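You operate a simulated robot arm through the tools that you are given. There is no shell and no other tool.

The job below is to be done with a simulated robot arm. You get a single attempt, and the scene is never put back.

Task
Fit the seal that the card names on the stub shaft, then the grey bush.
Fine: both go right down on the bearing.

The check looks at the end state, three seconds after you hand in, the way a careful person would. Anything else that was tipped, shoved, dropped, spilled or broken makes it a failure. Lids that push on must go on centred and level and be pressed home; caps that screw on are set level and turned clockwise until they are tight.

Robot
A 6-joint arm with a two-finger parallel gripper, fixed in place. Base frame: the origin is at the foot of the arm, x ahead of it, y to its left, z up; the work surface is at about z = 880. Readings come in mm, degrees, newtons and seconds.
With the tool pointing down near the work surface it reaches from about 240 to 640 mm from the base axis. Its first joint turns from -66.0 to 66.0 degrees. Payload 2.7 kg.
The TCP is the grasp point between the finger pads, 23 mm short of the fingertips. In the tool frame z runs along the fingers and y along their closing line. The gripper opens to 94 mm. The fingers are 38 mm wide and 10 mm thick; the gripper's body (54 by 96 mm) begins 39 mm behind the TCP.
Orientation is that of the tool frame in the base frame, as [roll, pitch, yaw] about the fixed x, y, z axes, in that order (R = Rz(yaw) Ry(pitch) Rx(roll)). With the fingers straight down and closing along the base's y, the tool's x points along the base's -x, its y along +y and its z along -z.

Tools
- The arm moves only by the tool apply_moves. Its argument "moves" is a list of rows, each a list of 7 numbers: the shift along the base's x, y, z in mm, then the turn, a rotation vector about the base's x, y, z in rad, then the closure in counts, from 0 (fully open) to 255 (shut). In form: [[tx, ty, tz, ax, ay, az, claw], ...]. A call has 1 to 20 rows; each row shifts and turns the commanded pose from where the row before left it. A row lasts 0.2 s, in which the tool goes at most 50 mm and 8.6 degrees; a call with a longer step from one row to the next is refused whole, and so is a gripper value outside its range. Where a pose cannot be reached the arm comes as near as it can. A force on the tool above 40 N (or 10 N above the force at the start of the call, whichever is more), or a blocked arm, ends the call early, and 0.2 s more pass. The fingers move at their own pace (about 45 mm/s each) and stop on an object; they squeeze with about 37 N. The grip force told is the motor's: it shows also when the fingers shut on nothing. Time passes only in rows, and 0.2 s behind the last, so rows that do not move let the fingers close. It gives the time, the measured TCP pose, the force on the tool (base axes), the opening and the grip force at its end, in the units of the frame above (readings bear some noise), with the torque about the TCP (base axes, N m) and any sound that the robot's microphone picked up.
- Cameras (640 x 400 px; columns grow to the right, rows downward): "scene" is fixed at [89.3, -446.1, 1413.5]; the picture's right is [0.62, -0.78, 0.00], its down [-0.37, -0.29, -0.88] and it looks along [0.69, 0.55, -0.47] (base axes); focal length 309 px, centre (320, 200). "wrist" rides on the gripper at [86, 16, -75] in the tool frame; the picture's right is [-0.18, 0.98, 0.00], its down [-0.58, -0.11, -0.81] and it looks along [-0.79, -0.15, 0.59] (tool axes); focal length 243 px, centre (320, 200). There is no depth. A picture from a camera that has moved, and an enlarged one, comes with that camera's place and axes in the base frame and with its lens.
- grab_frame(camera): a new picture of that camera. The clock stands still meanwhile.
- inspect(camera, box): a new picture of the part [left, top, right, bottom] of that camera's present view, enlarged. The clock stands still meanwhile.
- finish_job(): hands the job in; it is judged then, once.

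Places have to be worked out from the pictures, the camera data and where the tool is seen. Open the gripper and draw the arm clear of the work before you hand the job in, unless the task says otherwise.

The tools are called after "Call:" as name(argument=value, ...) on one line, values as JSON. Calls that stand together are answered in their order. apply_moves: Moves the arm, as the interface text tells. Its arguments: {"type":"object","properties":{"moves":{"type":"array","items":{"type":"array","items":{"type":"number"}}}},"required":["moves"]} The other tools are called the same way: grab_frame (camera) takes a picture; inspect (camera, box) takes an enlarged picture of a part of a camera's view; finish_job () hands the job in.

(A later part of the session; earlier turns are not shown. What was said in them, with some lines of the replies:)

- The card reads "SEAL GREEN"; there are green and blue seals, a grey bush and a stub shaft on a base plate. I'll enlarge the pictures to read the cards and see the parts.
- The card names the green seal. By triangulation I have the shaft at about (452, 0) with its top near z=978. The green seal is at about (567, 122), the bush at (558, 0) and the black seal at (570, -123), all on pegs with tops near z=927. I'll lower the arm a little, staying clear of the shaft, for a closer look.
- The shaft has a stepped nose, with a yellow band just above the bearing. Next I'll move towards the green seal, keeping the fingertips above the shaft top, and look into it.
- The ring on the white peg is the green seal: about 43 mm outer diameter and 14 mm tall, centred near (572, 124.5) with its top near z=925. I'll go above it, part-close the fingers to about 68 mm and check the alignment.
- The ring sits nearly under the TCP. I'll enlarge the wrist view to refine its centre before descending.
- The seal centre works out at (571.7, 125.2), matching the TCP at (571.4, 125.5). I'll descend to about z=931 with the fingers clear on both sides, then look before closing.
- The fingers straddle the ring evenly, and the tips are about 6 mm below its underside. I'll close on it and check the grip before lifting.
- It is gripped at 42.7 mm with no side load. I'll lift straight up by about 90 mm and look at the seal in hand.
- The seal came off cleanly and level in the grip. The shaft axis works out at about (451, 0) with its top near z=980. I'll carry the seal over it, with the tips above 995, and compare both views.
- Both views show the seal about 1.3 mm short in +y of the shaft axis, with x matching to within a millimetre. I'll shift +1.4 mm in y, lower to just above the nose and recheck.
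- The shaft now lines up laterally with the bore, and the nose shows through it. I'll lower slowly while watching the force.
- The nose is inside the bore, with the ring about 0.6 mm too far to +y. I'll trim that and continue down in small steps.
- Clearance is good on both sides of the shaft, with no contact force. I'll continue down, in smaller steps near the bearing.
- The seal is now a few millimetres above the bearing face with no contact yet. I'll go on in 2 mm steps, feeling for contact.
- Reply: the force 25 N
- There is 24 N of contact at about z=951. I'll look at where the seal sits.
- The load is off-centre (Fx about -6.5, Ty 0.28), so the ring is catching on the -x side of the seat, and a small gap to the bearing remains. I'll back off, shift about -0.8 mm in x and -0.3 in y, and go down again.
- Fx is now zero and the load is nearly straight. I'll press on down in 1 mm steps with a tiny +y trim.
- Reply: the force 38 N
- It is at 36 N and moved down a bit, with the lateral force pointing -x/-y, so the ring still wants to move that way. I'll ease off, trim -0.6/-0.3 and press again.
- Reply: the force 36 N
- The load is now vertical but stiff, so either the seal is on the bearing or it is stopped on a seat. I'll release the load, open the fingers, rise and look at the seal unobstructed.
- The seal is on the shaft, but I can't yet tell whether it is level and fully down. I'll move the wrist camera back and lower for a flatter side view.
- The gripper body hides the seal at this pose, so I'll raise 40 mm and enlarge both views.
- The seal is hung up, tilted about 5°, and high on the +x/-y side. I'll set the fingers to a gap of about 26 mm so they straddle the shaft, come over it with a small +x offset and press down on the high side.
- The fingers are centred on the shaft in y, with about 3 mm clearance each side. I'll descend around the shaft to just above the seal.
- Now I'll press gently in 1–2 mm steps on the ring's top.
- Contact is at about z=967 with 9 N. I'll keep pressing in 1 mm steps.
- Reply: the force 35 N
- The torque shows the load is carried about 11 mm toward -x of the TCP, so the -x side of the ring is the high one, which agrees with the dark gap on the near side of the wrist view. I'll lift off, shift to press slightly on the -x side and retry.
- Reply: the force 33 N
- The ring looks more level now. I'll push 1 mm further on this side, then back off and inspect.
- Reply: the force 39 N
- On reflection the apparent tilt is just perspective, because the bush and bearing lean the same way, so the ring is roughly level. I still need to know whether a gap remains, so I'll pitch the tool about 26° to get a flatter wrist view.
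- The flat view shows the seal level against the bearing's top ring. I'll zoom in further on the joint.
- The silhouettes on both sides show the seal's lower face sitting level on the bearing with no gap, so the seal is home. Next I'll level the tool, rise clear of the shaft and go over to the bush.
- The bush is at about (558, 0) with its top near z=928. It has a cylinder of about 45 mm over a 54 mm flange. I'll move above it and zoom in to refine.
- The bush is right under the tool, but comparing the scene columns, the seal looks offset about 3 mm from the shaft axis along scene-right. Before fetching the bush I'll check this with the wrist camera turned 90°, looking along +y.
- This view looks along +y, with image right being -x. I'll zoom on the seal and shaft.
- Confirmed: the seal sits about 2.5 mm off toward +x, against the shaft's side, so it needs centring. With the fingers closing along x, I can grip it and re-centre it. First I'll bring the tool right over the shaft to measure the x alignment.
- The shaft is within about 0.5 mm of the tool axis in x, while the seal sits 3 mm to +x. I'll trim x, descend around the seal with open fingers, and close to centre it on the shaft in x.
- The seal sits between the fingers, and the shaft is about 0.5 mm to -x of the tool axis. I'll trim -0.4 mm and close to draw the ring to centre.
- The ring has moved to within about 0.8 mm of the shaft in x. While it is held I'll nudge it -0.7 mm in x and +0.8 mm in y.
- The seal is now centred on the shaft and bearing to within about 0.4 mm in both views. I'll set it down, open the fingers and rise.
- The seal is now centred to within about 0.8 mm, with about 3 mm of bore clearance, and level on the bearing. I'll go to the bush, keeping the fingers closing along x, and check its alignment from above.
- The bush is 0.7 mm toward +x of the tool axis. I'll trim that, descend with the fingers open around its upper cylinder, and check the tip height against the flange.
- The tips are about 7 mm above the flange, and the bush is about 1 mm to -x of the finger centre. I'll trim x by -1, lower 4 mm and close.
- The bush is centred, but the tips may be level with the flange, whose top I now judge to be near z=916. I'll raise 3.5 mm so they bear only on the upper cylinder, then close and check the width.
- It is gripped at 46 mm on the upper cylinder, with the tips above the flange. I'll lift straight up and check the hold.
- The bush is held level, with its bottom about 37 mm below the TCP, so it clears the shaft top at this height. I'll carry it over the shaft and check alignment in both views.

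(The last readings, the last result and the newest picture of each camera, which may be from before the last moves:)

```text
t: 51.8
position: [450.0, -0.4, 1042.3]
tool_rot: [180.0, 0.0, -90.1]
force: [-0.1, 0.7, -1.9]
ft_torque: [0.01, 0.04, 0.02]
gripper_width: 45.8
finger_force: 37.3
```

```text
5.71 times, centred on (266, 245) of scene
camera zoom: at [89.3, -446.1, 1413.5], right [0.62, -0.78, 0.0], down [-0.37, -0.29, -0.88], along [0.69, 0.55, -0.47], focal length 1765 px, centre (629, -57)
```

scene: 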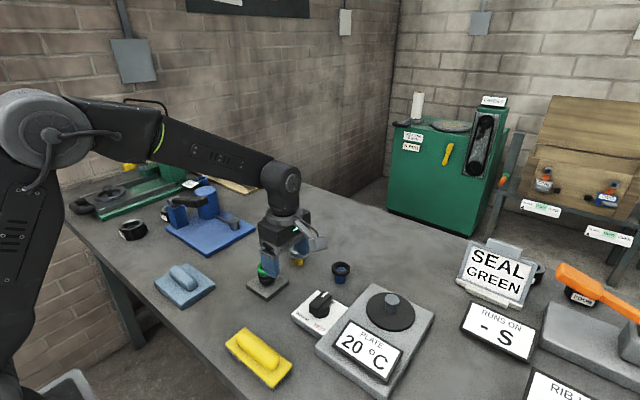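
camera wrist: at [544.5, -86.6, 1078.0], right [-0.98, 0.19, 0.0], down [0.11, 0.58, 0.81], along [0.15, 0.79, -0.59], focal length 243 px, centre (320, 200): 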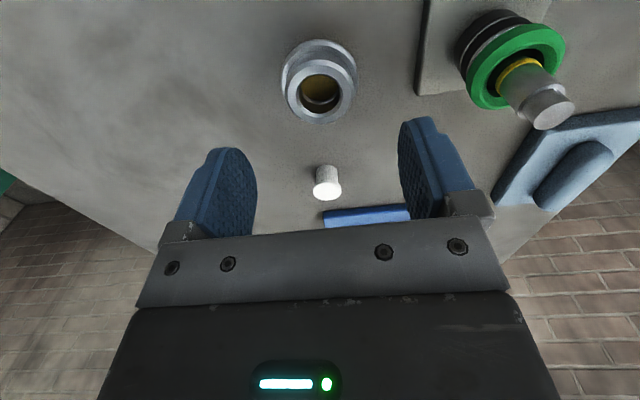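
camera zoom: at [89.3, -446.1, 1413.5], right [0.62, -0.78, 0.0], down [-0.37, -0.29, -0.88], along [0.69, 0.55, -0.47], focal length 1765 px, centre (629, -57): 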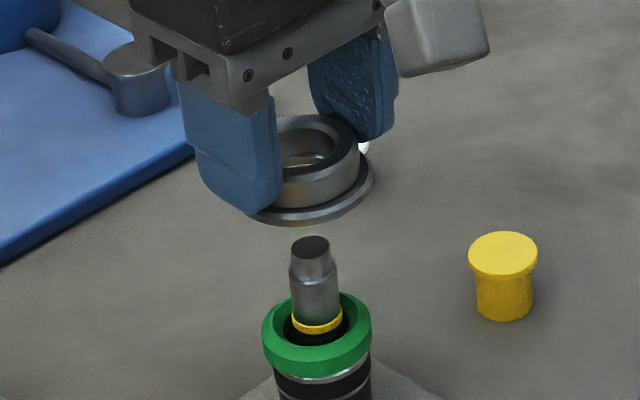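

The bush and shaft line up within about 0.5 mm in both views. I'll lower until the nose shows in the bore, then recheck.

Call:
apply_moves(moves=[[0, 0, -8, 0, 0, 0, 200], [0, 0, -8, 0, 0, 0, 200], [0, 0, -6, 0, 0, 0, 200], [0, 0, -4, 0, 0, 0, 200], [0, 0, 0, 0, 0, 0, 200]])

Call:
inspect(camera="wrist", box=[240, 60, 400, 180])

Call:
inspect(camera="scene", box=[231, 220, 301, 290])

```text
t: 53.0
position: [449.8, -0.4, 1016.5]
tool_rot: [180.0, 0.1, -90.3]
force: [-0.6, -0.4, -1.0]
ft_torque: [0.02, 0.01, 0.01]
gripper_width: 46.0
finger_force: 37.2
```

```text
3.33 times, centred on (320, 120) of wrist
camera zoom: at [433.9, -87.1, 1091.6], right [-0.98, 0.19, 0.0], down [0.11, 0.58, 0.81], along [0.15, 0.79, -0.59], focal length 809 px, centre (320, 467)
```

zoom: 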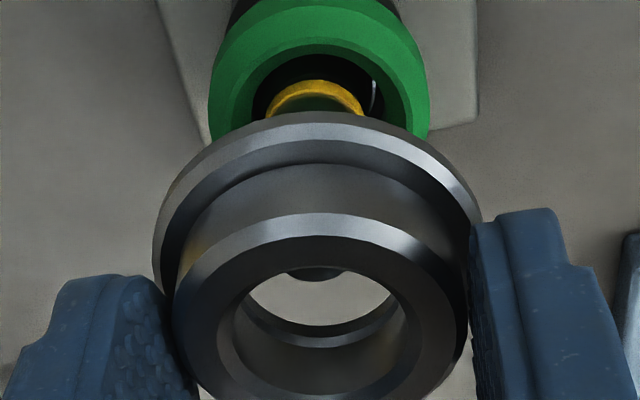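

```text
5.71 times, centred on (266, 255) of scene
camera zoom: at [89.3, -446.1, 1413.5], right [0.62, -0.78, 0.0], down [-0.37, -0.29, -0.88], along [0.69, 0.55, -0.47], focal length 1765 px, centre (629, -114)
```

zoom: 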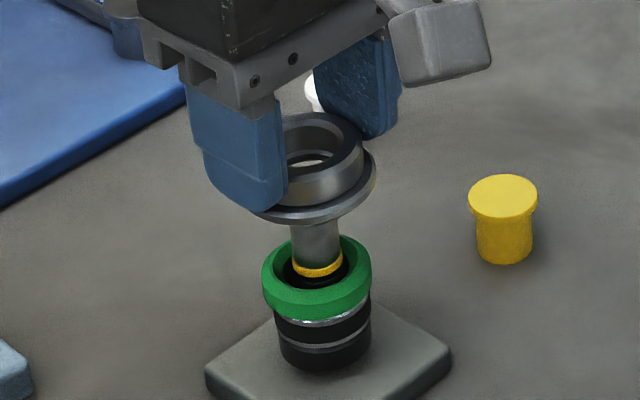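

The nose is entering the view through the bore near centre. I'll lower another 14 mm slowly.

Call:
apply_moves(moves=[[0, 0, -4, 0, 0, 0, 200], [0, 0, -4, 0, 0, 0, 200], [0, 0, -3, 0, 0, 0, 200], [0, 0, -3, 0, 0, 0, 200], [0, 0, 0, 0, 0, 0, 200]])

Call:
inspect(camera="wrist", box=[240, 60, 400, 180])

Call:
inspect(camera="scene", box=[231, 220, 301, 290])

```text
t: 54.2
position: [448.4, -0.6, 1002.3]
tool_rot: [-179.9, 0.0, -90.2]
force: [0.1, -0.5, -2.2]
ft_torque: [-0.01, -0.02, -0.02]
gripper_width: 45.9
finger_force: 36.9
```

```text
3.33 times, centred on (320, 120) of wrist
camera zoom: at [433.7, -86.7, 1077.2], right [-0.98, 0.19, 0.0], down [0.11, 0.58, 0.81], along [0.15, 0.79, -0.59], focal length 809 px, centre (320, 467)
```

zoom: 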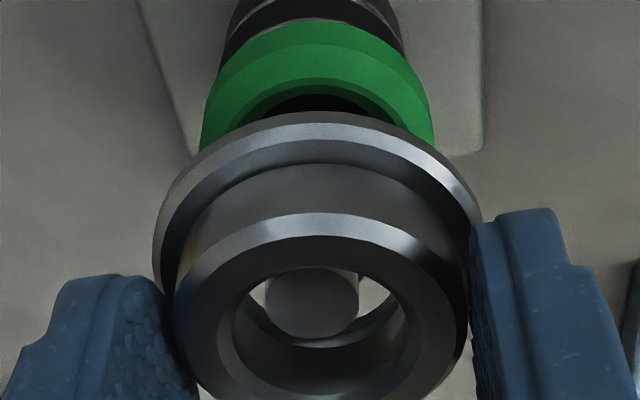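

```text
5.71 times, centred on (266, 255) of scene
camera zoom: at [89.3, -446.1, 1413.5], right [0.62, -0.78, 0.0], down [-0.37, -0.29, -0.88], along [0.69, 0.55, -0.47], focal length 1765 px, centre (629, -114)
```

zoom: 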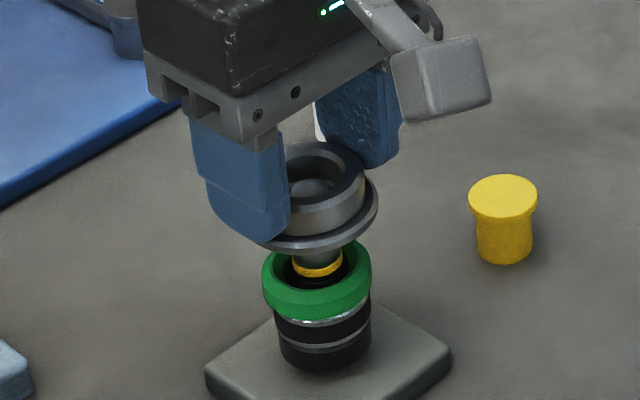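

The nose is inside the bore, and both views put the bush about 1.2 mm short in +x. I'll trim +1.1 in x and -0.3 in y and continue down.

Call:
apply_moves(moves=[[0.6, -0.2, 0, 0, 0, 0, 200], [0.5, -0.1, -2, 0, 0, 0, 200], [0, 0, -4, 0, 0, 0, 200], [0, 0, -4, 0, 0, 0, 200], [0, 0, 0, 0, 0, 0, 200]])

Call:
inspect(camera="wrist", box=[240, 60, 400, 180])

Call:
inspect(camera="scene", box=[231, 220, 301, 290])

```text
t: 55.4
position: [451.6, -0.5, 993.4]
tool_rot: [180.0, -0.1, -90.1]
force: [-0.2, -0.4, -1.8]
ft_torque: [0.0, 0.01, -0.01]
gripper_width: 45.7
finger_force: 37.2
```

```text
3.33 times, centred on (320, 120) of wrist
camera zoom: at [436.3, -86.3, 1067.5], right [-0.98, 0.19, 0.0], down [0.11, 0.58, 0.81], along [0.15, 0.79, -0.59], focal length 809 px, centre (320, 467)
```

zoom: 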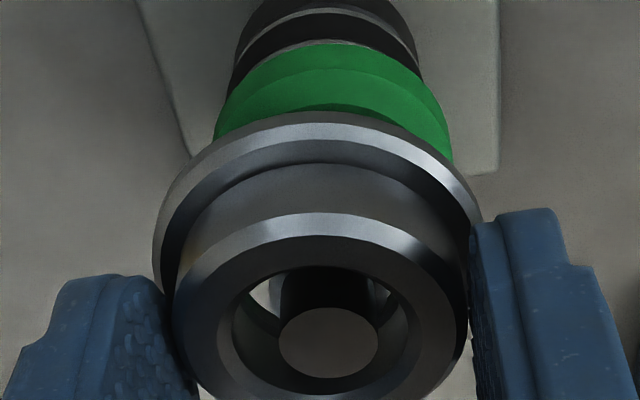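

```text
5.71 times, centred on (266, 255) of scene
camera zoom: at [89.3, -446.1, 1413.5], right [0.62, -0.78, 0.0], down [-0.37, -0.29, -0.88], along [0.69, 0.55, -0.47], focal length 1765 px, centre (629, -114)
```

zoom: 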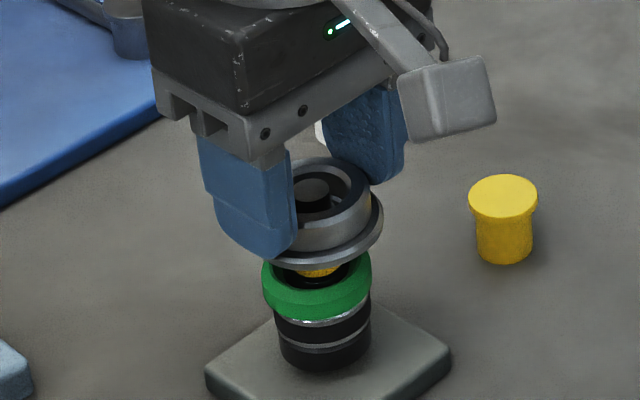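

Now the bush is about 1.2 mm too far +x, matching the measured 451.6 against a shaft at about 450.1. I'll trim -1.0 and lower further.

Call:
apply_moves(moves=[[-0.5, 0, 0, 0, 0, 0, 200], [-0.5, 0, -2, 0, 0, 0, 200], [0, 0, -3, 0, 0, 0, 200], [0, 0, -3, 0, 0, 0, 200], [0, 0, 0, 0, 0, 0, 200]])

Call:
inspect(camera="wrist", box=[240, 60, 400, 180])

Call:
inspect(camera="scene", box=[241, 230, 301, 290])

```text
t: 56.6
position: [451.0, -0.1, 984.7]
tool_rot: [180.0, -0.1, -90.1]
force: [0.3, 0.7, -1.0]
ft_torque: [0.02, 0.04, -0.04]
gripper_width: 45.6
finger_force: 37.0
```

```text
3.33 times, centred on (320, 120) of wrist
camera zoom: at [434.5, -86.9, 1059.4], right [-0.98, 0.19, 0.0], down [0.11, 0.58, 0.81], along [0.15, 0.79, -0.59], focal length 809 px, centre (320, 467)
```

zoom: 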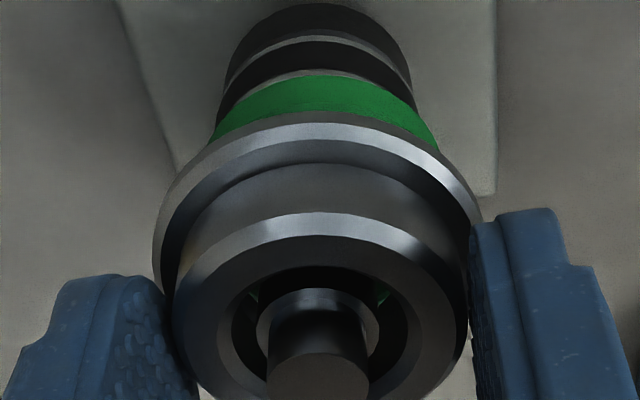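

```text
6.67 times, centred on (271, 260) of scene
camera zoom: at [89.3, -446.1, 1413.5], right [0.62, -0.78, 0.0], down [-0.37, -0.29, -0.88], along [0.69, 0.55, -0.47], focal length 2059 px, centre (647, -200)
```

zoom: 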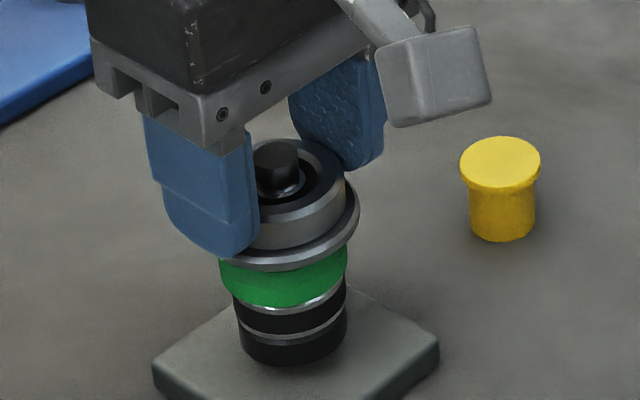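

The shaft is centred in the bore in both views, and the bush is a few millimetres above the seal. I'll lower in 1.5 mm steps to contact.

Call:
apply_moves(moves=[[0, 0, -1.5, 0, 0, 0, 200], [0, 0, -1.5, 0, 0, 0, 200], [0, 0, 0, 0, 0, 0, 200]])

```text
t: 57.4
position: [449.7, -0.8, 980.5]
tool_rot: [-180.0, 0.0, -90.1]
force: [0.8, -0.1, -2.5]
ft_torque: [-0.01, 0.01, 0.02]
gripper_width: 45.8
finger_force: 37.0
```

There is no contact yet at z=980.5, so I'll continue down.

Call:
apply_moves(moves=[[0, 0, -1.5, 0, 0, 0, 200], [0, 0, -1, 0, 0, 0, 200], [0, 0, 0, 0, 0, 0, 200]])

Call:
inspect(camera="wrist", box=[240, 60, 400, 180])

Call:
inspect(camera="scene", box=[251, 240, 291, 280])

```text
t: 58.2
position: [449.8, 0.5, 978.8]
tool_rot: [-180.0, 0.0, -90.1]
force: [0.5, 0.0, -1.2]
ft_torque: [0.01, 0.0, -0.01]
gripper_width: 45.8
finger_force: 36.8
```

```text
3.33 times, centred on (320, 120) of wrist
camera zoom: at [434.6, -87.9, 1053.7], right [-0.98, 0.19, 0.0], down [0.11, 0.58, 0.81], along [0.15, 0.79, -0.59], focal length 809 px, centre (320, 467)
```

zoom: 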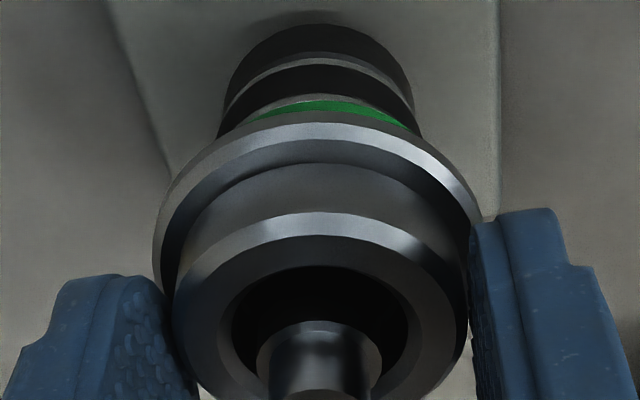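

```text
10.00 times, centred on (271, 260) of scene
camera zoom: at [89.3, -446.1, 1413.5], right [0.62, -0.78, 0.0], down [-0.37, -0.29, -0.88], along [0.69, 0.55, -0.47], focal length 3089 px, centre (810, -400)
```

zoom: 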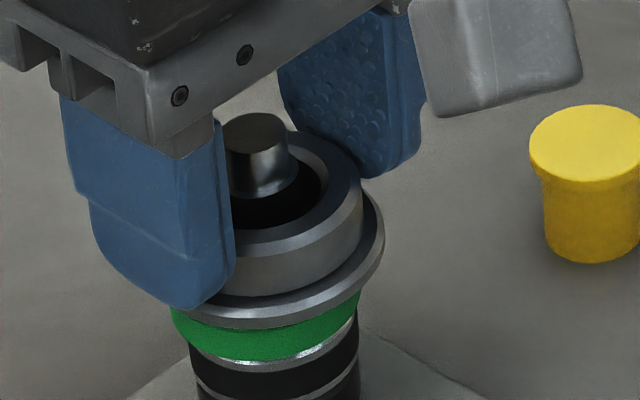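

Alignment is still good and there is no contact. I'll keep lowering in small steps.

Call:
apply_moves(moves=[[0, 0, -1, 0, 0, 0, 200], [0, 0, -1, 0, 0, 0, 200], [0, 0, 0, 0, 0, 0, 200]])

Call:
apply_moves(moves=[[0, 0, -1, 0, 0, 0, 200], [0, 0, 0, 0, 0, 0, 200]])

```text
t: 59.0
position: [450.1, 0.5, 977.1]
tool_rot: [180.0, 0.0, -90.1]
force: [-0.1, 1.0, -1.6]
ft_torque: [0.03, -0.01, -0.02]
gripper_width: 45.8
finger_force: 37.2
```

```text
t: 59.6
position: [451.4, -0.9, 976.0]
tool_rot: [-180.0, 0.0, -90.0]
force: [-0.6, 2.0, 4.5]
ft_torque: [0.07, 0.1, -0.02]
gripper_width: 46.0
finger_force: 37.3
```

First contact is at about z=976 (4.5 N). I'll press slightly further and look.

Call:
apply_moves(moves=[[0, 0, -0.7, 0, 0, 0, 200], [0, 0, 0, 0, 0, 0, 200]])

Call:
inspect(camera="wrist", box=[240, 60, 400, 180])

Call:
inspect(camera="scene", box=[251, 245, 291, 285])

```text
t: 60.2
position: [450.4, -1.9, 975.1]
tool_rot: [-179.8, -0.1, -90.0]
force: [-3.9, 3.8, 17.0]
ft_torque: [0.26, 0.19, 0.0]
gripper_width: 46.0
finger_force: 37.1
```

```text
3.33 times, centred on (320, 120) of wrist
camera zoom: at [435.2, -87.5, 1051.3], right [-0.98, 0.18, 0.0], down [0.11, 0.58, 0.81], along [0.15, 0.79, -0.59], focal length 809 px, centre (320, 467)
```

zoom: 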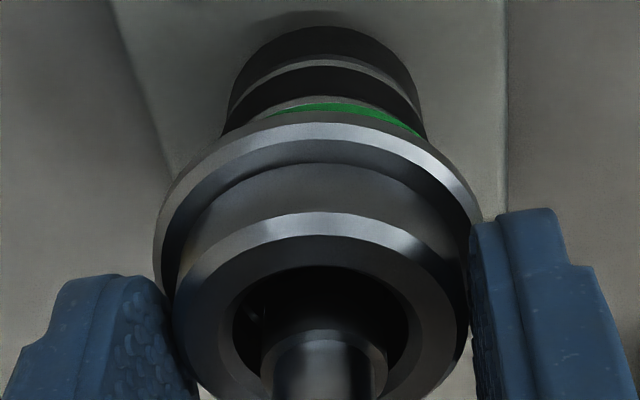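

```text
10.00 times, centred on (271, 265) of scene
camera zoom: at [89.0, -446.0, 1413.5], right [0.62, -0.78, 0.0], down [-0.37, -0.29, -0.88], along [0.69, 0.55, -0.47], focal length 3089 px, centre (810, -450)
```

zoom: 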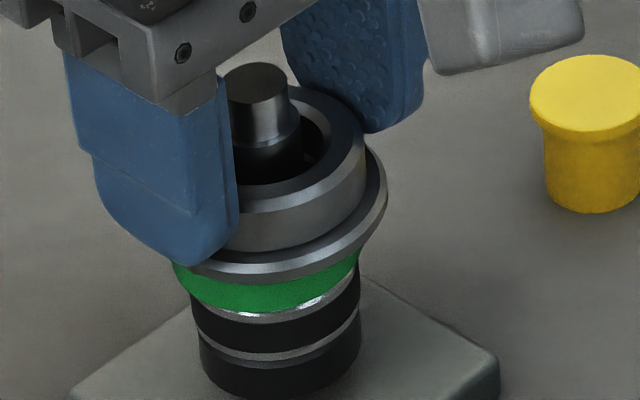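

The bush is resting on the seal at 17 N. I'll relieve the load slightly, shift about -0.5 mm in x and +0.3 in y to centre, open and rise to inspect.

Call:
apply_moves(moves=[[0, 0, 0.9, 0, 0, 0, 200], [-0.5, 0.3, 0, 0, 0, 0, 200], [0, 0, -0.3, 0, 0, 0, 200], [0, 0, 0, 0, 0, 0, 110], [0, 0, 0, 0, 0, 0, 70], [0, 0, 0, 0, 0, 0, 40], [0, 0, 0, 0, 0, 0, 40], [0, 0, 25, 0, 0, 0, 40], [0, 0, 30, 0, 0, 0, 40], [0, 0, 0, 0, 0, 0, 40]])

Call:
inspect(camera="wrist", box=[260, 40, 380, 140])

Call:
inspect(camera="scene", box=[251, 245, 291, 285])

```text
t: 62.4
position: [449.0, -0.3, 1030.4]
tool_rot: [180.0, 0.0, -90.1]
force: [0.6, -0.1, -0.2]
ft_torque: [0.01, 0.02, -0.02]
gripper_width: 79.2
finger_force: 0.1
```

```text
4.00 times, centred on (320, 90) of wrist
camera zoom: at [434.9, -87.0, 1105.7], right [-0.98, 0.19, 0.0], down [0.11, 0.58, 0.81], along [0.15, 0.79, -0.59], focal length 970 px, centre (320, 640)
```

zoom: 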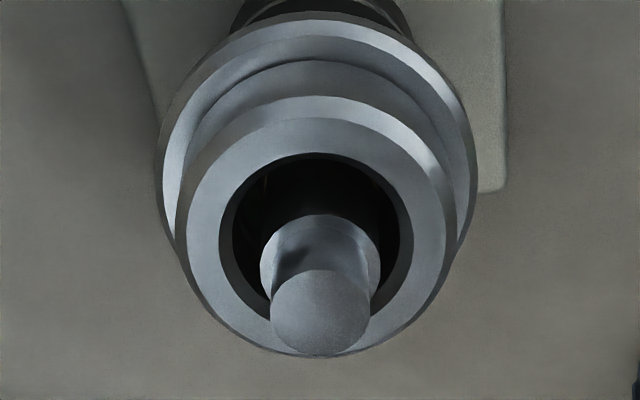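

```text
10.00 times, centred on (271, 265) of scene
camera zoom: at [89.3, -446.1, 1413.5], right [0.62, -0.78, 0.0], down [-0.37, -0.29, -0.88], along [0.69, 0.55, -0.47], focal length 3089 px, centre (810, -450)
```

zoom: 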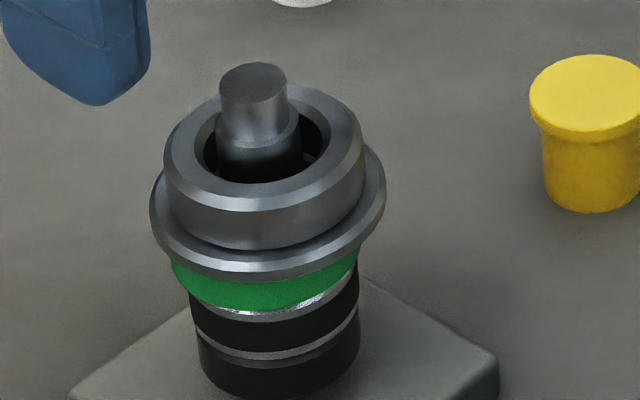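

The bush is on, and it looks level and close to centred (about 0.8 mm off). I'll back away along -y and pitch the tool for a flat view of the joint between bush, seal and bearing.

Call:
apply_moves(moves=[[0, -30, 0, 0, 0, 0, 40], [0, -35, 0, 0, 0, 0, 40], [0, -27, -5, 0, 0, 0, 40], [0, 0, -12, 0.1135, 0, 0, 40], [0, 0, -12, 0.1135, 0, 0, 40], [0, 0, -12, 0.1135, 0, 0, 40], [0, 0, -12, 0.1135, 0, 0, 40], [0, 0, 0, 0, 0, 0, 40]])

Call:
grab_frame(camera="wrist")

Call:
inspect(camera="wrist", box=[290, 130, 370, 220])

```text
t: 64.2
position: [449.7, -93.1, 977.8]
tool_rot: [179.9, 26.1, -90.2]
force: [1.1, -0.4, -0.6]
ft_torque: [0.02, 0.01, -0.01]
gripper_width: 79.0
finger_force: 0.1
```

```text
taken
camera wrist: at [434.0, -203.8, 1006.8], right [-0.98, 0.17, 0.08], down [0.11, 0.17, 0.98], along [0.15, 0.97, -0.18], focal length 243 px, centre (320, 200)
```

wrist: 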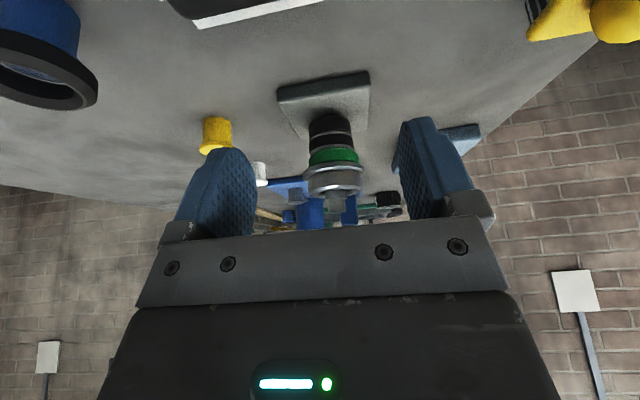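

```text
4.44 times, centred on (330, 175) of wrist
camera zoom: at [434.0, -203.8, 1006.8], right [-0.98, 0.17, 0.08], down [0.11, 0.17, 0.98], along [0.15, 0.97, -0.18], focal length 1078 px, centre (276, 311)
```

zoom: 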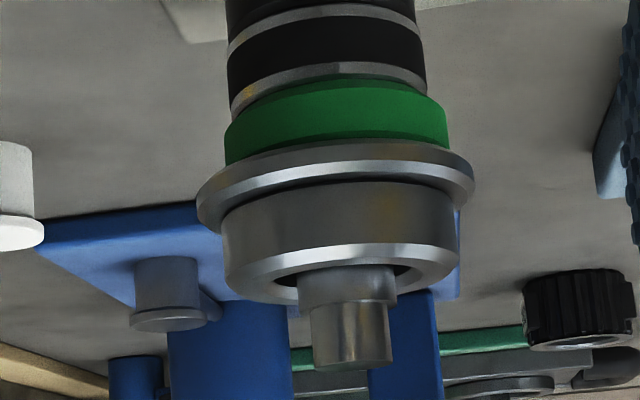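

Call:
inspect(camera="wrist", box=[300, 140, 350, 190])

Call:
inspect(camera="wrist", box=[330, 140, 370, 180])

```text
8.00 times, centred on (325, 165) of wrist
camera zoom: at [434.0, -203.8, 1006.8], right [-0.98, 0.17, 0.08], down [0.11, 0.17, 0.98], along [0.15, 0.97, -0.18], focal length 1941 px, centre (280, 480)
```

zoom: 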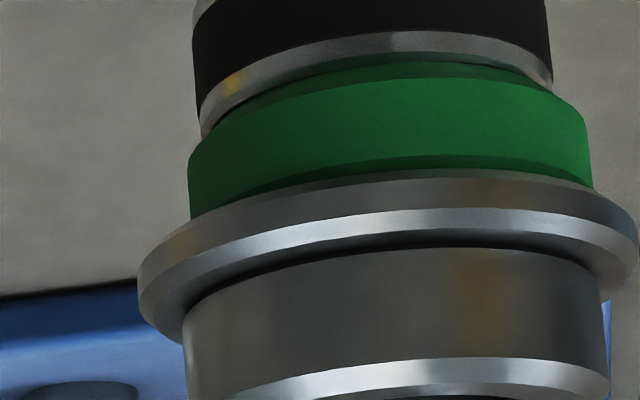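

```text
10.00 times, centred on (350, 160) of wrist
camera zoom: at [434.0, -203.8, 1006.8], right [-0.98, 0.17, 0.08], down [0.11, 0.17, 0.98], along [0.15, 0.97, -0.18], focal length 2426 px, centre (20, 600)
```

zoom: 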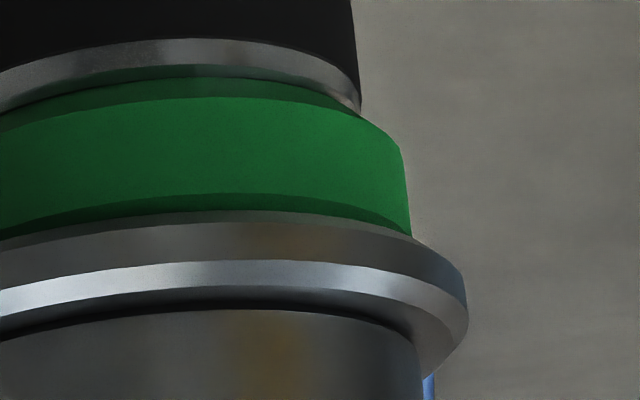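

The side view shows seal on bearing and bush flange on seal, level and concentric within about 1 mm, with no visible gap. To be sure it is home, I'll press down on the bush's top with the fingers straddling the shaft.

Call:
apply_moves(moves=[[0, 0, 14, -0.1135, 0, 0, 100], [0, 0, 14, -0.1135, 0, 0, 150], [0, 0, 14, -0.1135, 0, 0, 176], [0, 0, 14, -0.1135, 0, 0, 176], [0, 30, 0, 0, 0, 0, 176], [0, 35, 0, 0, 0, 0, 176], [0, 27, 0, 0, 0, 0, 176], [0, 0, 0, 0, 0, 0, 176], [0, 0, 0, 0, 0, 0, 176]])

Call:
inspect(camera="wrist", box=[240, 60, 400, 180])

Call:
inspect(camera="scene", box=[236, 220, 306, 290])

```text
t: 66.2
position: [449.8, 0.1, 1034.1]
tool_rot: [179.9, 0.0, -90.2]
force: [-0.3, -0.8, 0.8]
ft_torque: [-0.03, 0.01, 0.0]
gripper_width: 29.5
finger_force: 0.0
```

```text
3.33 times, centred on (320, 120) of wrist
camera zoom: at [433.8, -86.5, 1109.8], right [-0.98, 0.19, 0.0], down [0.11, 0.58, 0.81], along [0.15, 0.79, -0.59], focal length 809 px, centre (320, 467)
```

zoom: 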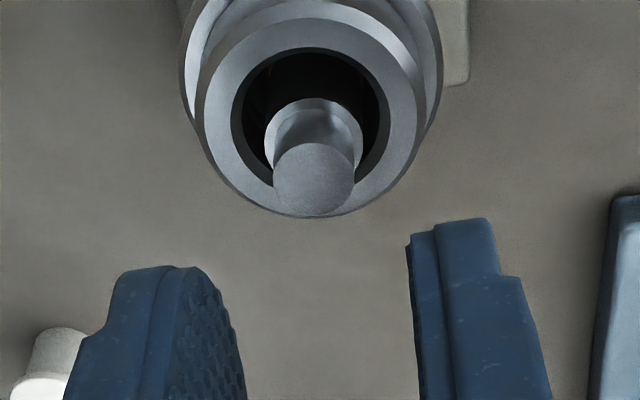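

```text
5.71 times, centred on (271, 255) of scene
camera zoom: at [89.3, -446.1, 1413.5], right [0.62, -0.78, 0.0], down [-0.37, -0.29, -0.88], along [0.69, 0.55, -0.47], focal length 1765 px, centre (600, -114)
```

zoom: 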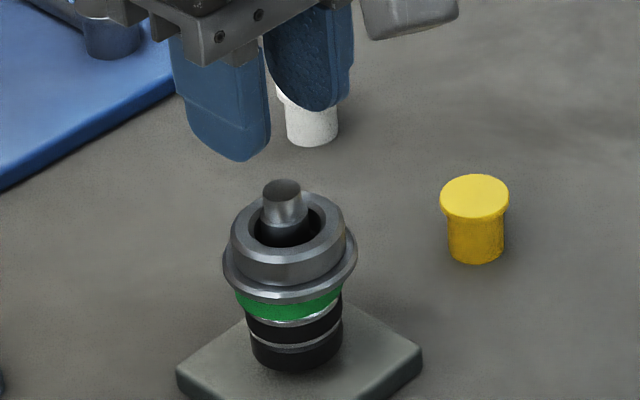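

The shaft sits about 1.5 mm to +x of the finger midpoint, so I'll trim +1 and descend to just above the bush's top.

Call:
apply_moves(moves=[[1, 0, -15, 0, 0, 0, 176], [0, 0, -15, 0, 0, 0, 176], [0, 0, -10, 0, 0, 0, 176], [0, 0, -5, 0, 0, 0, 176], [0, 0, 0, 0, 0, 0, 176]])

Call:
inspect(camera="wrist", box=[240, 60, 400, 180])

```text
t: 67.4
position: [449.0, 1.2, 987.8]
tool_rot: [180.0, 0.0, -90.2]
force: [-0.4, -0.1, -0.5]
ft_torque: [-0.05, -0.01, -0.02]
gripper_width: 28.8
finger_force: 0.1
```

```text
3.33 times, centred on (320, 120) of wrist
camera zoom: at [435.2, -86.4, 1063.4], right [-0.98, 0.19, 0.0], down [0.11, 0.58, 0.81], along [0.15, 0.79, -0.59], focal length 809 px, centre (320, 467)
```

zoom: 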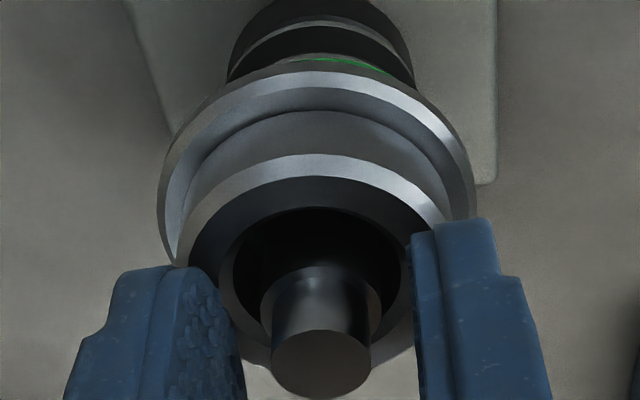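

The fingers straddle the shaft above the bush's top face. I'll press down in 1 mm steps.

Call:
apply_moves(moves=[[0, 0, -1.5, 0, 0, 0, 176], [0, 0, -1.5, 0, 0, 0, 176], [0, 0, -1, 0, 0, 0, 176], [0, 0, 0, 0, 0, 0, 176]])

```text
t: 68.4
position: [449.5, -0.6, 986.4]
tool_rot: [-179.7, 0.0, -90.1]
force: [-4.3, 4.1, 28.5]
ft_torque: [0.32, 0.33, 0.0]
gripper_width: 29.7
finger_force: 1.0
```

It is bearing at 28 N with the top face at about z=963.5, which feels stiff. I'll add half a millimetre to confirm it doesn't move.

Call:
apply_moves(moves=[[0, 0, -0.5, 0, 0, 0, 176], [0, 0, 0, 0, 0, 0, 176]])

Call:
apply_moves(moves=[[0, 0, 3, 0, 0, 0, 176], [0, 0, 20, 0, 0, 0, 176], [0, 0, 30, 0, 0, 0, 176], [0, -30, 0, 0, 0, 0, 120], [0, -35, 0, 0, 0, 0, 60], [0, -27, -5, 0, 0, 0, 40], [0, 0, -12, 0.1135, 0, 0, 40], [0, 0, -12, 0.1135, 0, 0, 40], [0, 0, -12, 0.1135, 0, 0, 40], [0, 0, -12, 0.1135, 0, 0, 40], [0, 0, 0, 0, 0, 0, 40]])

Call:
inspect(camera="wrist", box=[290, 130, 370, 220])

Call:
inspect(camera="scene", box=[251, 245, 291, 285])

```text
t: 69.0
position: [451.0, 0.9, 986.4]
tool_rot: [-179.7, 0.0, -90.1]
force: [-2.7, 3.7, 33.6]
ft_torque: [0.24, 0.26, -0.02]
gripper_width: 30.1
finger_force: 0.5
```

```text
t: 71.4
position: [451.9, -91.7, 983.9]
tool_rot: [-180.0, 26.1, -90.0]
force: [0.1, 0.5, -0.6]
ft_torque: [0.01, 0.02, 0.0]
gripper_width: 79.4
finger_force: 0.0
```

```text
4.44 times, centred on (330, 175) of wrist
camera zoom: at [435.7, -203.0, 1013.4], right [-0.98, 0.17, 0.08], down [0.11, 0.17, 0.98], along [0.15, 0.97, -0.18], focal length 1078 px, centre (276, 311)
```

zoom: 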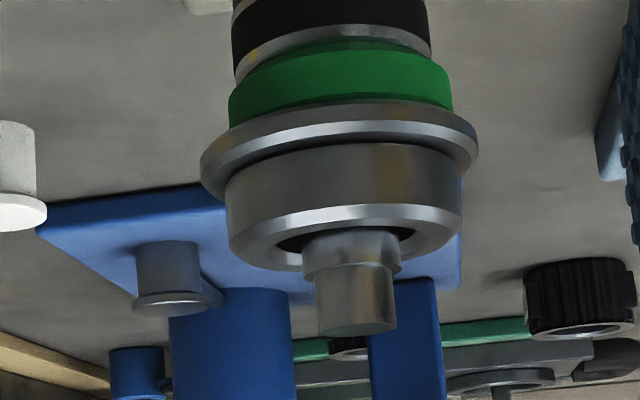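

```text
10.00 times, centred on (271, 265) of scene
camera zoom: at [89.3, -446.1, 1413.5], right [0.62, -0.78, 0.0], down [-0.37, -0.29, -0.88], along [0.69, 0.55, -0.47], focal length 3089 px, centre (810, -450)
```

zoom: 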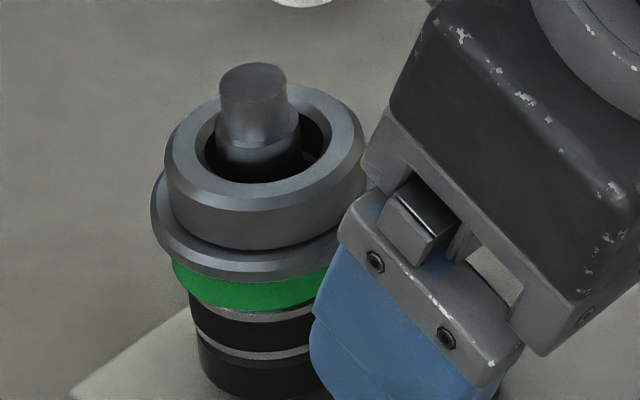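

Nothing moved under 34 N, so the stack is stiff. To see under the flange I want a camera level with the joint from the clear -x side, so I'll swing the tool back to yaw 0 and pitch about 40°.

Call:
apply_moves(moves=[[0, 0, 13, -0.1135, 0, 0, 0], [0, 0, 13, -0.1135, 0, 0, 0], [0, 0, 13, -0.1135, 0, 0, 0], [0, 0, 13, -0.1135, 0, 0, 0], [-8.2, 8.4, 0, 0, 0, -0.1428, 0], [-8.2, 8.4, 0, 0, 0, -0.1428, 0], [-8.2, 8.4, 0, 0, 0, -0.1428, 0], [-8.2, 8.4, 0, 0, 0, -0.1428, 0], [-8.2, 8.4, 0, 0, 0, -0.1428, 0], [-8.2, 8.4, 0, 0, 0, -0.1428, 0], [-8.2, 8.4, 0, 0, 0, -0.1428, 0], [-8.2, 8.4, 0, 0, 0, -0.1428, 0], [-8.2, 8.4, 0, 0, 0, -0.1428, 0], [-8.2, 8.4, 0, 0, 0, -0.1428, 0], [-8.2, 8.4, 0, 0, 0, -0.1428, 0], [0, 0, 0, 0, 0, 0, 0]])

Call:
apply_moves(moves=[[0, 0, -14, 0, -0.1164, 0, 0], [0, 0, -14, 0, -0.1164, 0, 0], [0, 0, -14, 0, -0.1164, 0, 0], [0, 0, -14, 0, -0.1164, 0, 0], [0, 0, -14, 0, -0.1164, 0, 0], [0, 0, -10, 0, -0.1164, 0, 0], [0, 0, 0, 0, 0, 0, 0]])

Call:
grab_frame(camera="wrist")

Call:
grab_frame(camera="scene")

```text
t: 74.8
position: [360.8, 1.2, 1035.4]
tool_rot: [-179.9, -0.1, 179.9]
force: [0.9, -0.7, -0.6]
ft_torque: [0.02, 0.01, -0.02]
gripper_width: 94.1
finger_force: 0.1
```

```text
t: 76.4
position: [376.2, -3.4, 993.7]
tool_rot: [-177.6, 31.3, 179.7]
force: [-1.0, 1.1, -0.2]
ft_torque: [0.03, -0.01, 0.02]
gripper_width: 93.9
finger_force: 0.1
out of reach, approached as far as the arm can: row 5, 6
```

```text
taken
camera wrist: at [266.0, 16.9, 1011.4], right [0.18, 0.98, 0.06], down [0.07, -0.07, 0.99], along [0.98, -0.18, -0.09], focal length 243 px, centre (320, 200)
```

wrist: 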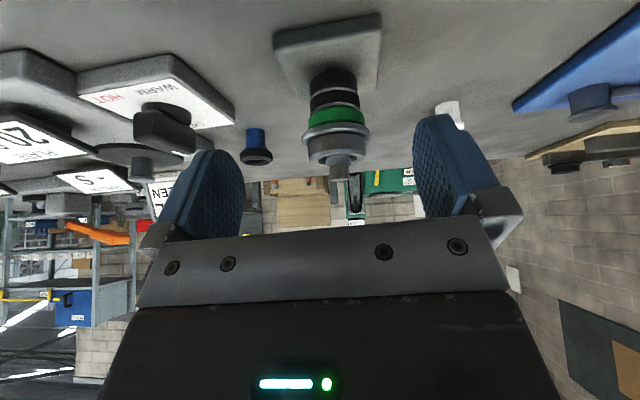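

```text
taken
```

scene: 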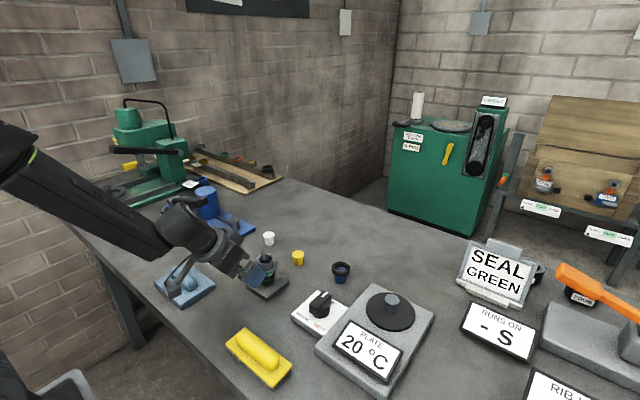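

The arm stopped short at a 31° pitch, but nothing was touched. I'll zoom from here.

Call:
inspect(camera="wrist", box=[310, 90, 370, 150])

Call:
inspect(camera="wrist", box=[300, 80, 376, 180])

```text
6.67 times, centred on (340, 120) of wrist
camera zoom: at [266.0, 16.9, 1011.4], right [0.18, 0.98, 0.06], down [0.07, -0.07, 0.99], along [0.98, -0.18, -0.09], focal length 1618 px, centre (187, 733)
```

zoom: 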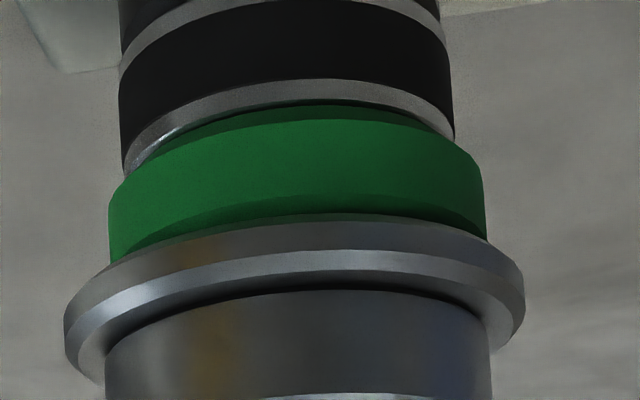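

```text
4.00 times, centred on (338, 130) of wrist
camera zoom: at [266.0, 16.9, 1011.4], right [0.18, 0.98, 0.06], down [0.07, -0.07, 0.99], along [0.98, -0.18, -0.09], focal length 970 px, centre (248, 480)
```

zoom: 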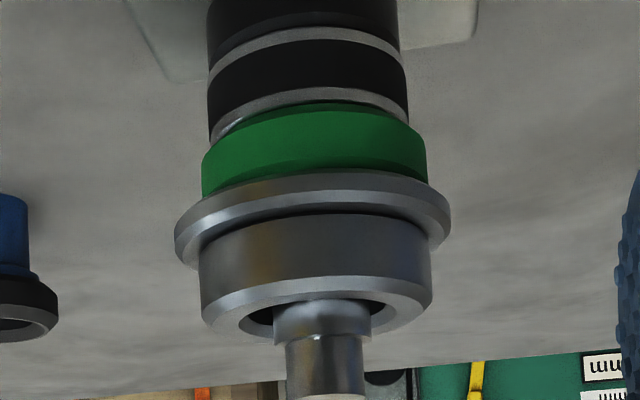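

From the side, bearing, seal and bush sit flush and level, with both parts within about 1 mm of the shaft axis. The press heights (seal top about 944, bush top about 963.5) match the bush's height of about 19 mm, so there is no gap. I'll raise the arm clear and level the tool.

Call:
apply_moves(moves=[[-5, 0, 15, 0, 0.1, 0, 0], [-5, 0, 20, 0, 0.1, 0, 0], [0, 0, 25, 0, 0.1, 0, 0], [0, 0, 25, 0, 0.1, 0, 0], [0, 0, 25, 0, 0.1, 0, 0], [0, 0, 25, 0, 0.1, 0, 0], [0, 0, 25, 0, 0.0984, 0, 0], [0, 0, 25, 0, 0, 0, 0], [0, 0, 0, 0, 0, 0, 0]])

Call:
grab_frame(camera="scene")

Call:
inspect(camera="scene", box=[246, 235, 306, 295])

Call:
grab_frame(camera="wrist")

```text
t: 78.4
position: [372.8, -10.1, 1176.1]
tool_rot: [-175.6, -5.3, 179.6]
force: [-0.5, 0.1, -0.1]
ft_torque: [0.02, -0.05, 0.01]
gripper_width: 94.1
finger_force: 0.0
out of reach, approached as far as the arm can: row 1
```

```text
taken
```

scene: 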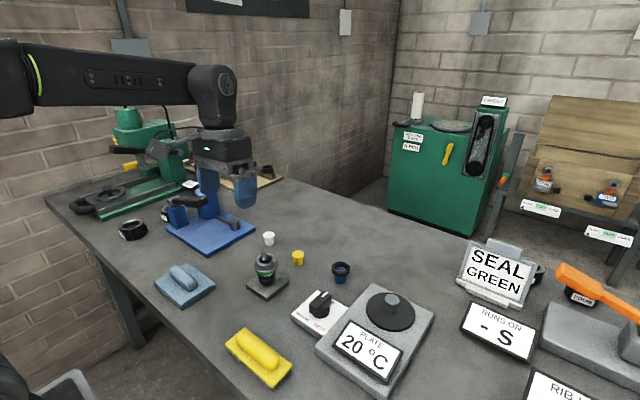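

```text
6.67 times, centred on (276, 265) of scene
camera zoom: at [89.3, -446.1, 1413.5], right [0.62, -0.78, 0.0], down [-0.37, -0.29, -0.88], along [0.69, 0.55, -0.47], focal length 2059 px, centre (613, -233)
```

zoom: 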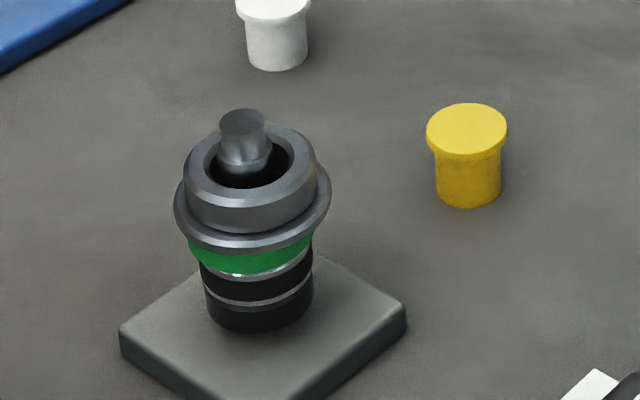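

```text
taken
camera wrist: at [295.8, 12.1, 1256.2], right [0.18, 0.98, -0.09], down [0.65, -0.05, 0.76], along [0.73, -0.2, -0.65], focal length 243 px, centre (320, 200)
```

wrist: 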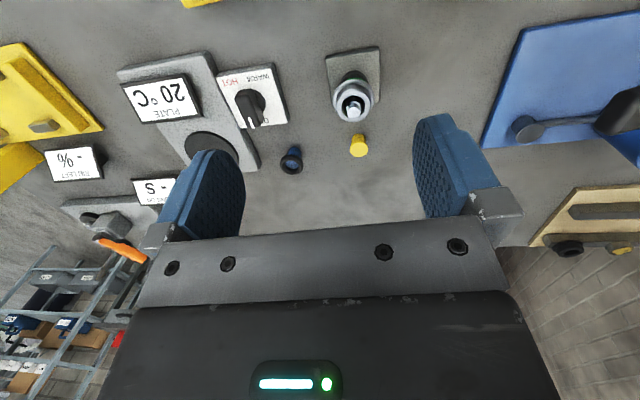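

The green seal sits on the bearing with the grey bush on top of it. The pegs, the black seal and everything else are undisturbed, and the open gripper is well clear, so I'm handing in.

Call:
finish_job()

```text
The job is handed in.
```

I fitted the green seal named on the card to the stub shaft, then the grey bush on top of it, and handed the job in.

- **Seal:** side views showed it level on the bearing with no visible gap. It first sat about 3 mm off to one side, so I re-gripped it and centred it. It finished within about 1 mm of the shaft axis.
- **Bush:** it rests on the seal, level and within about 1 mm of the shaft axis. It did not move under a press of about 34 N. The camera could not see directly under the flange, but the heights found when pressing match the bush's own height, so I judge there is no gap.
- **Rest of the bench:** the black seal and the empty pegs are where they were, and nothing else looks disturbed. The gripper was open and well clear when I handed in.

I left the heater plate and its knob alone, because both parts slid on cold with clearance.
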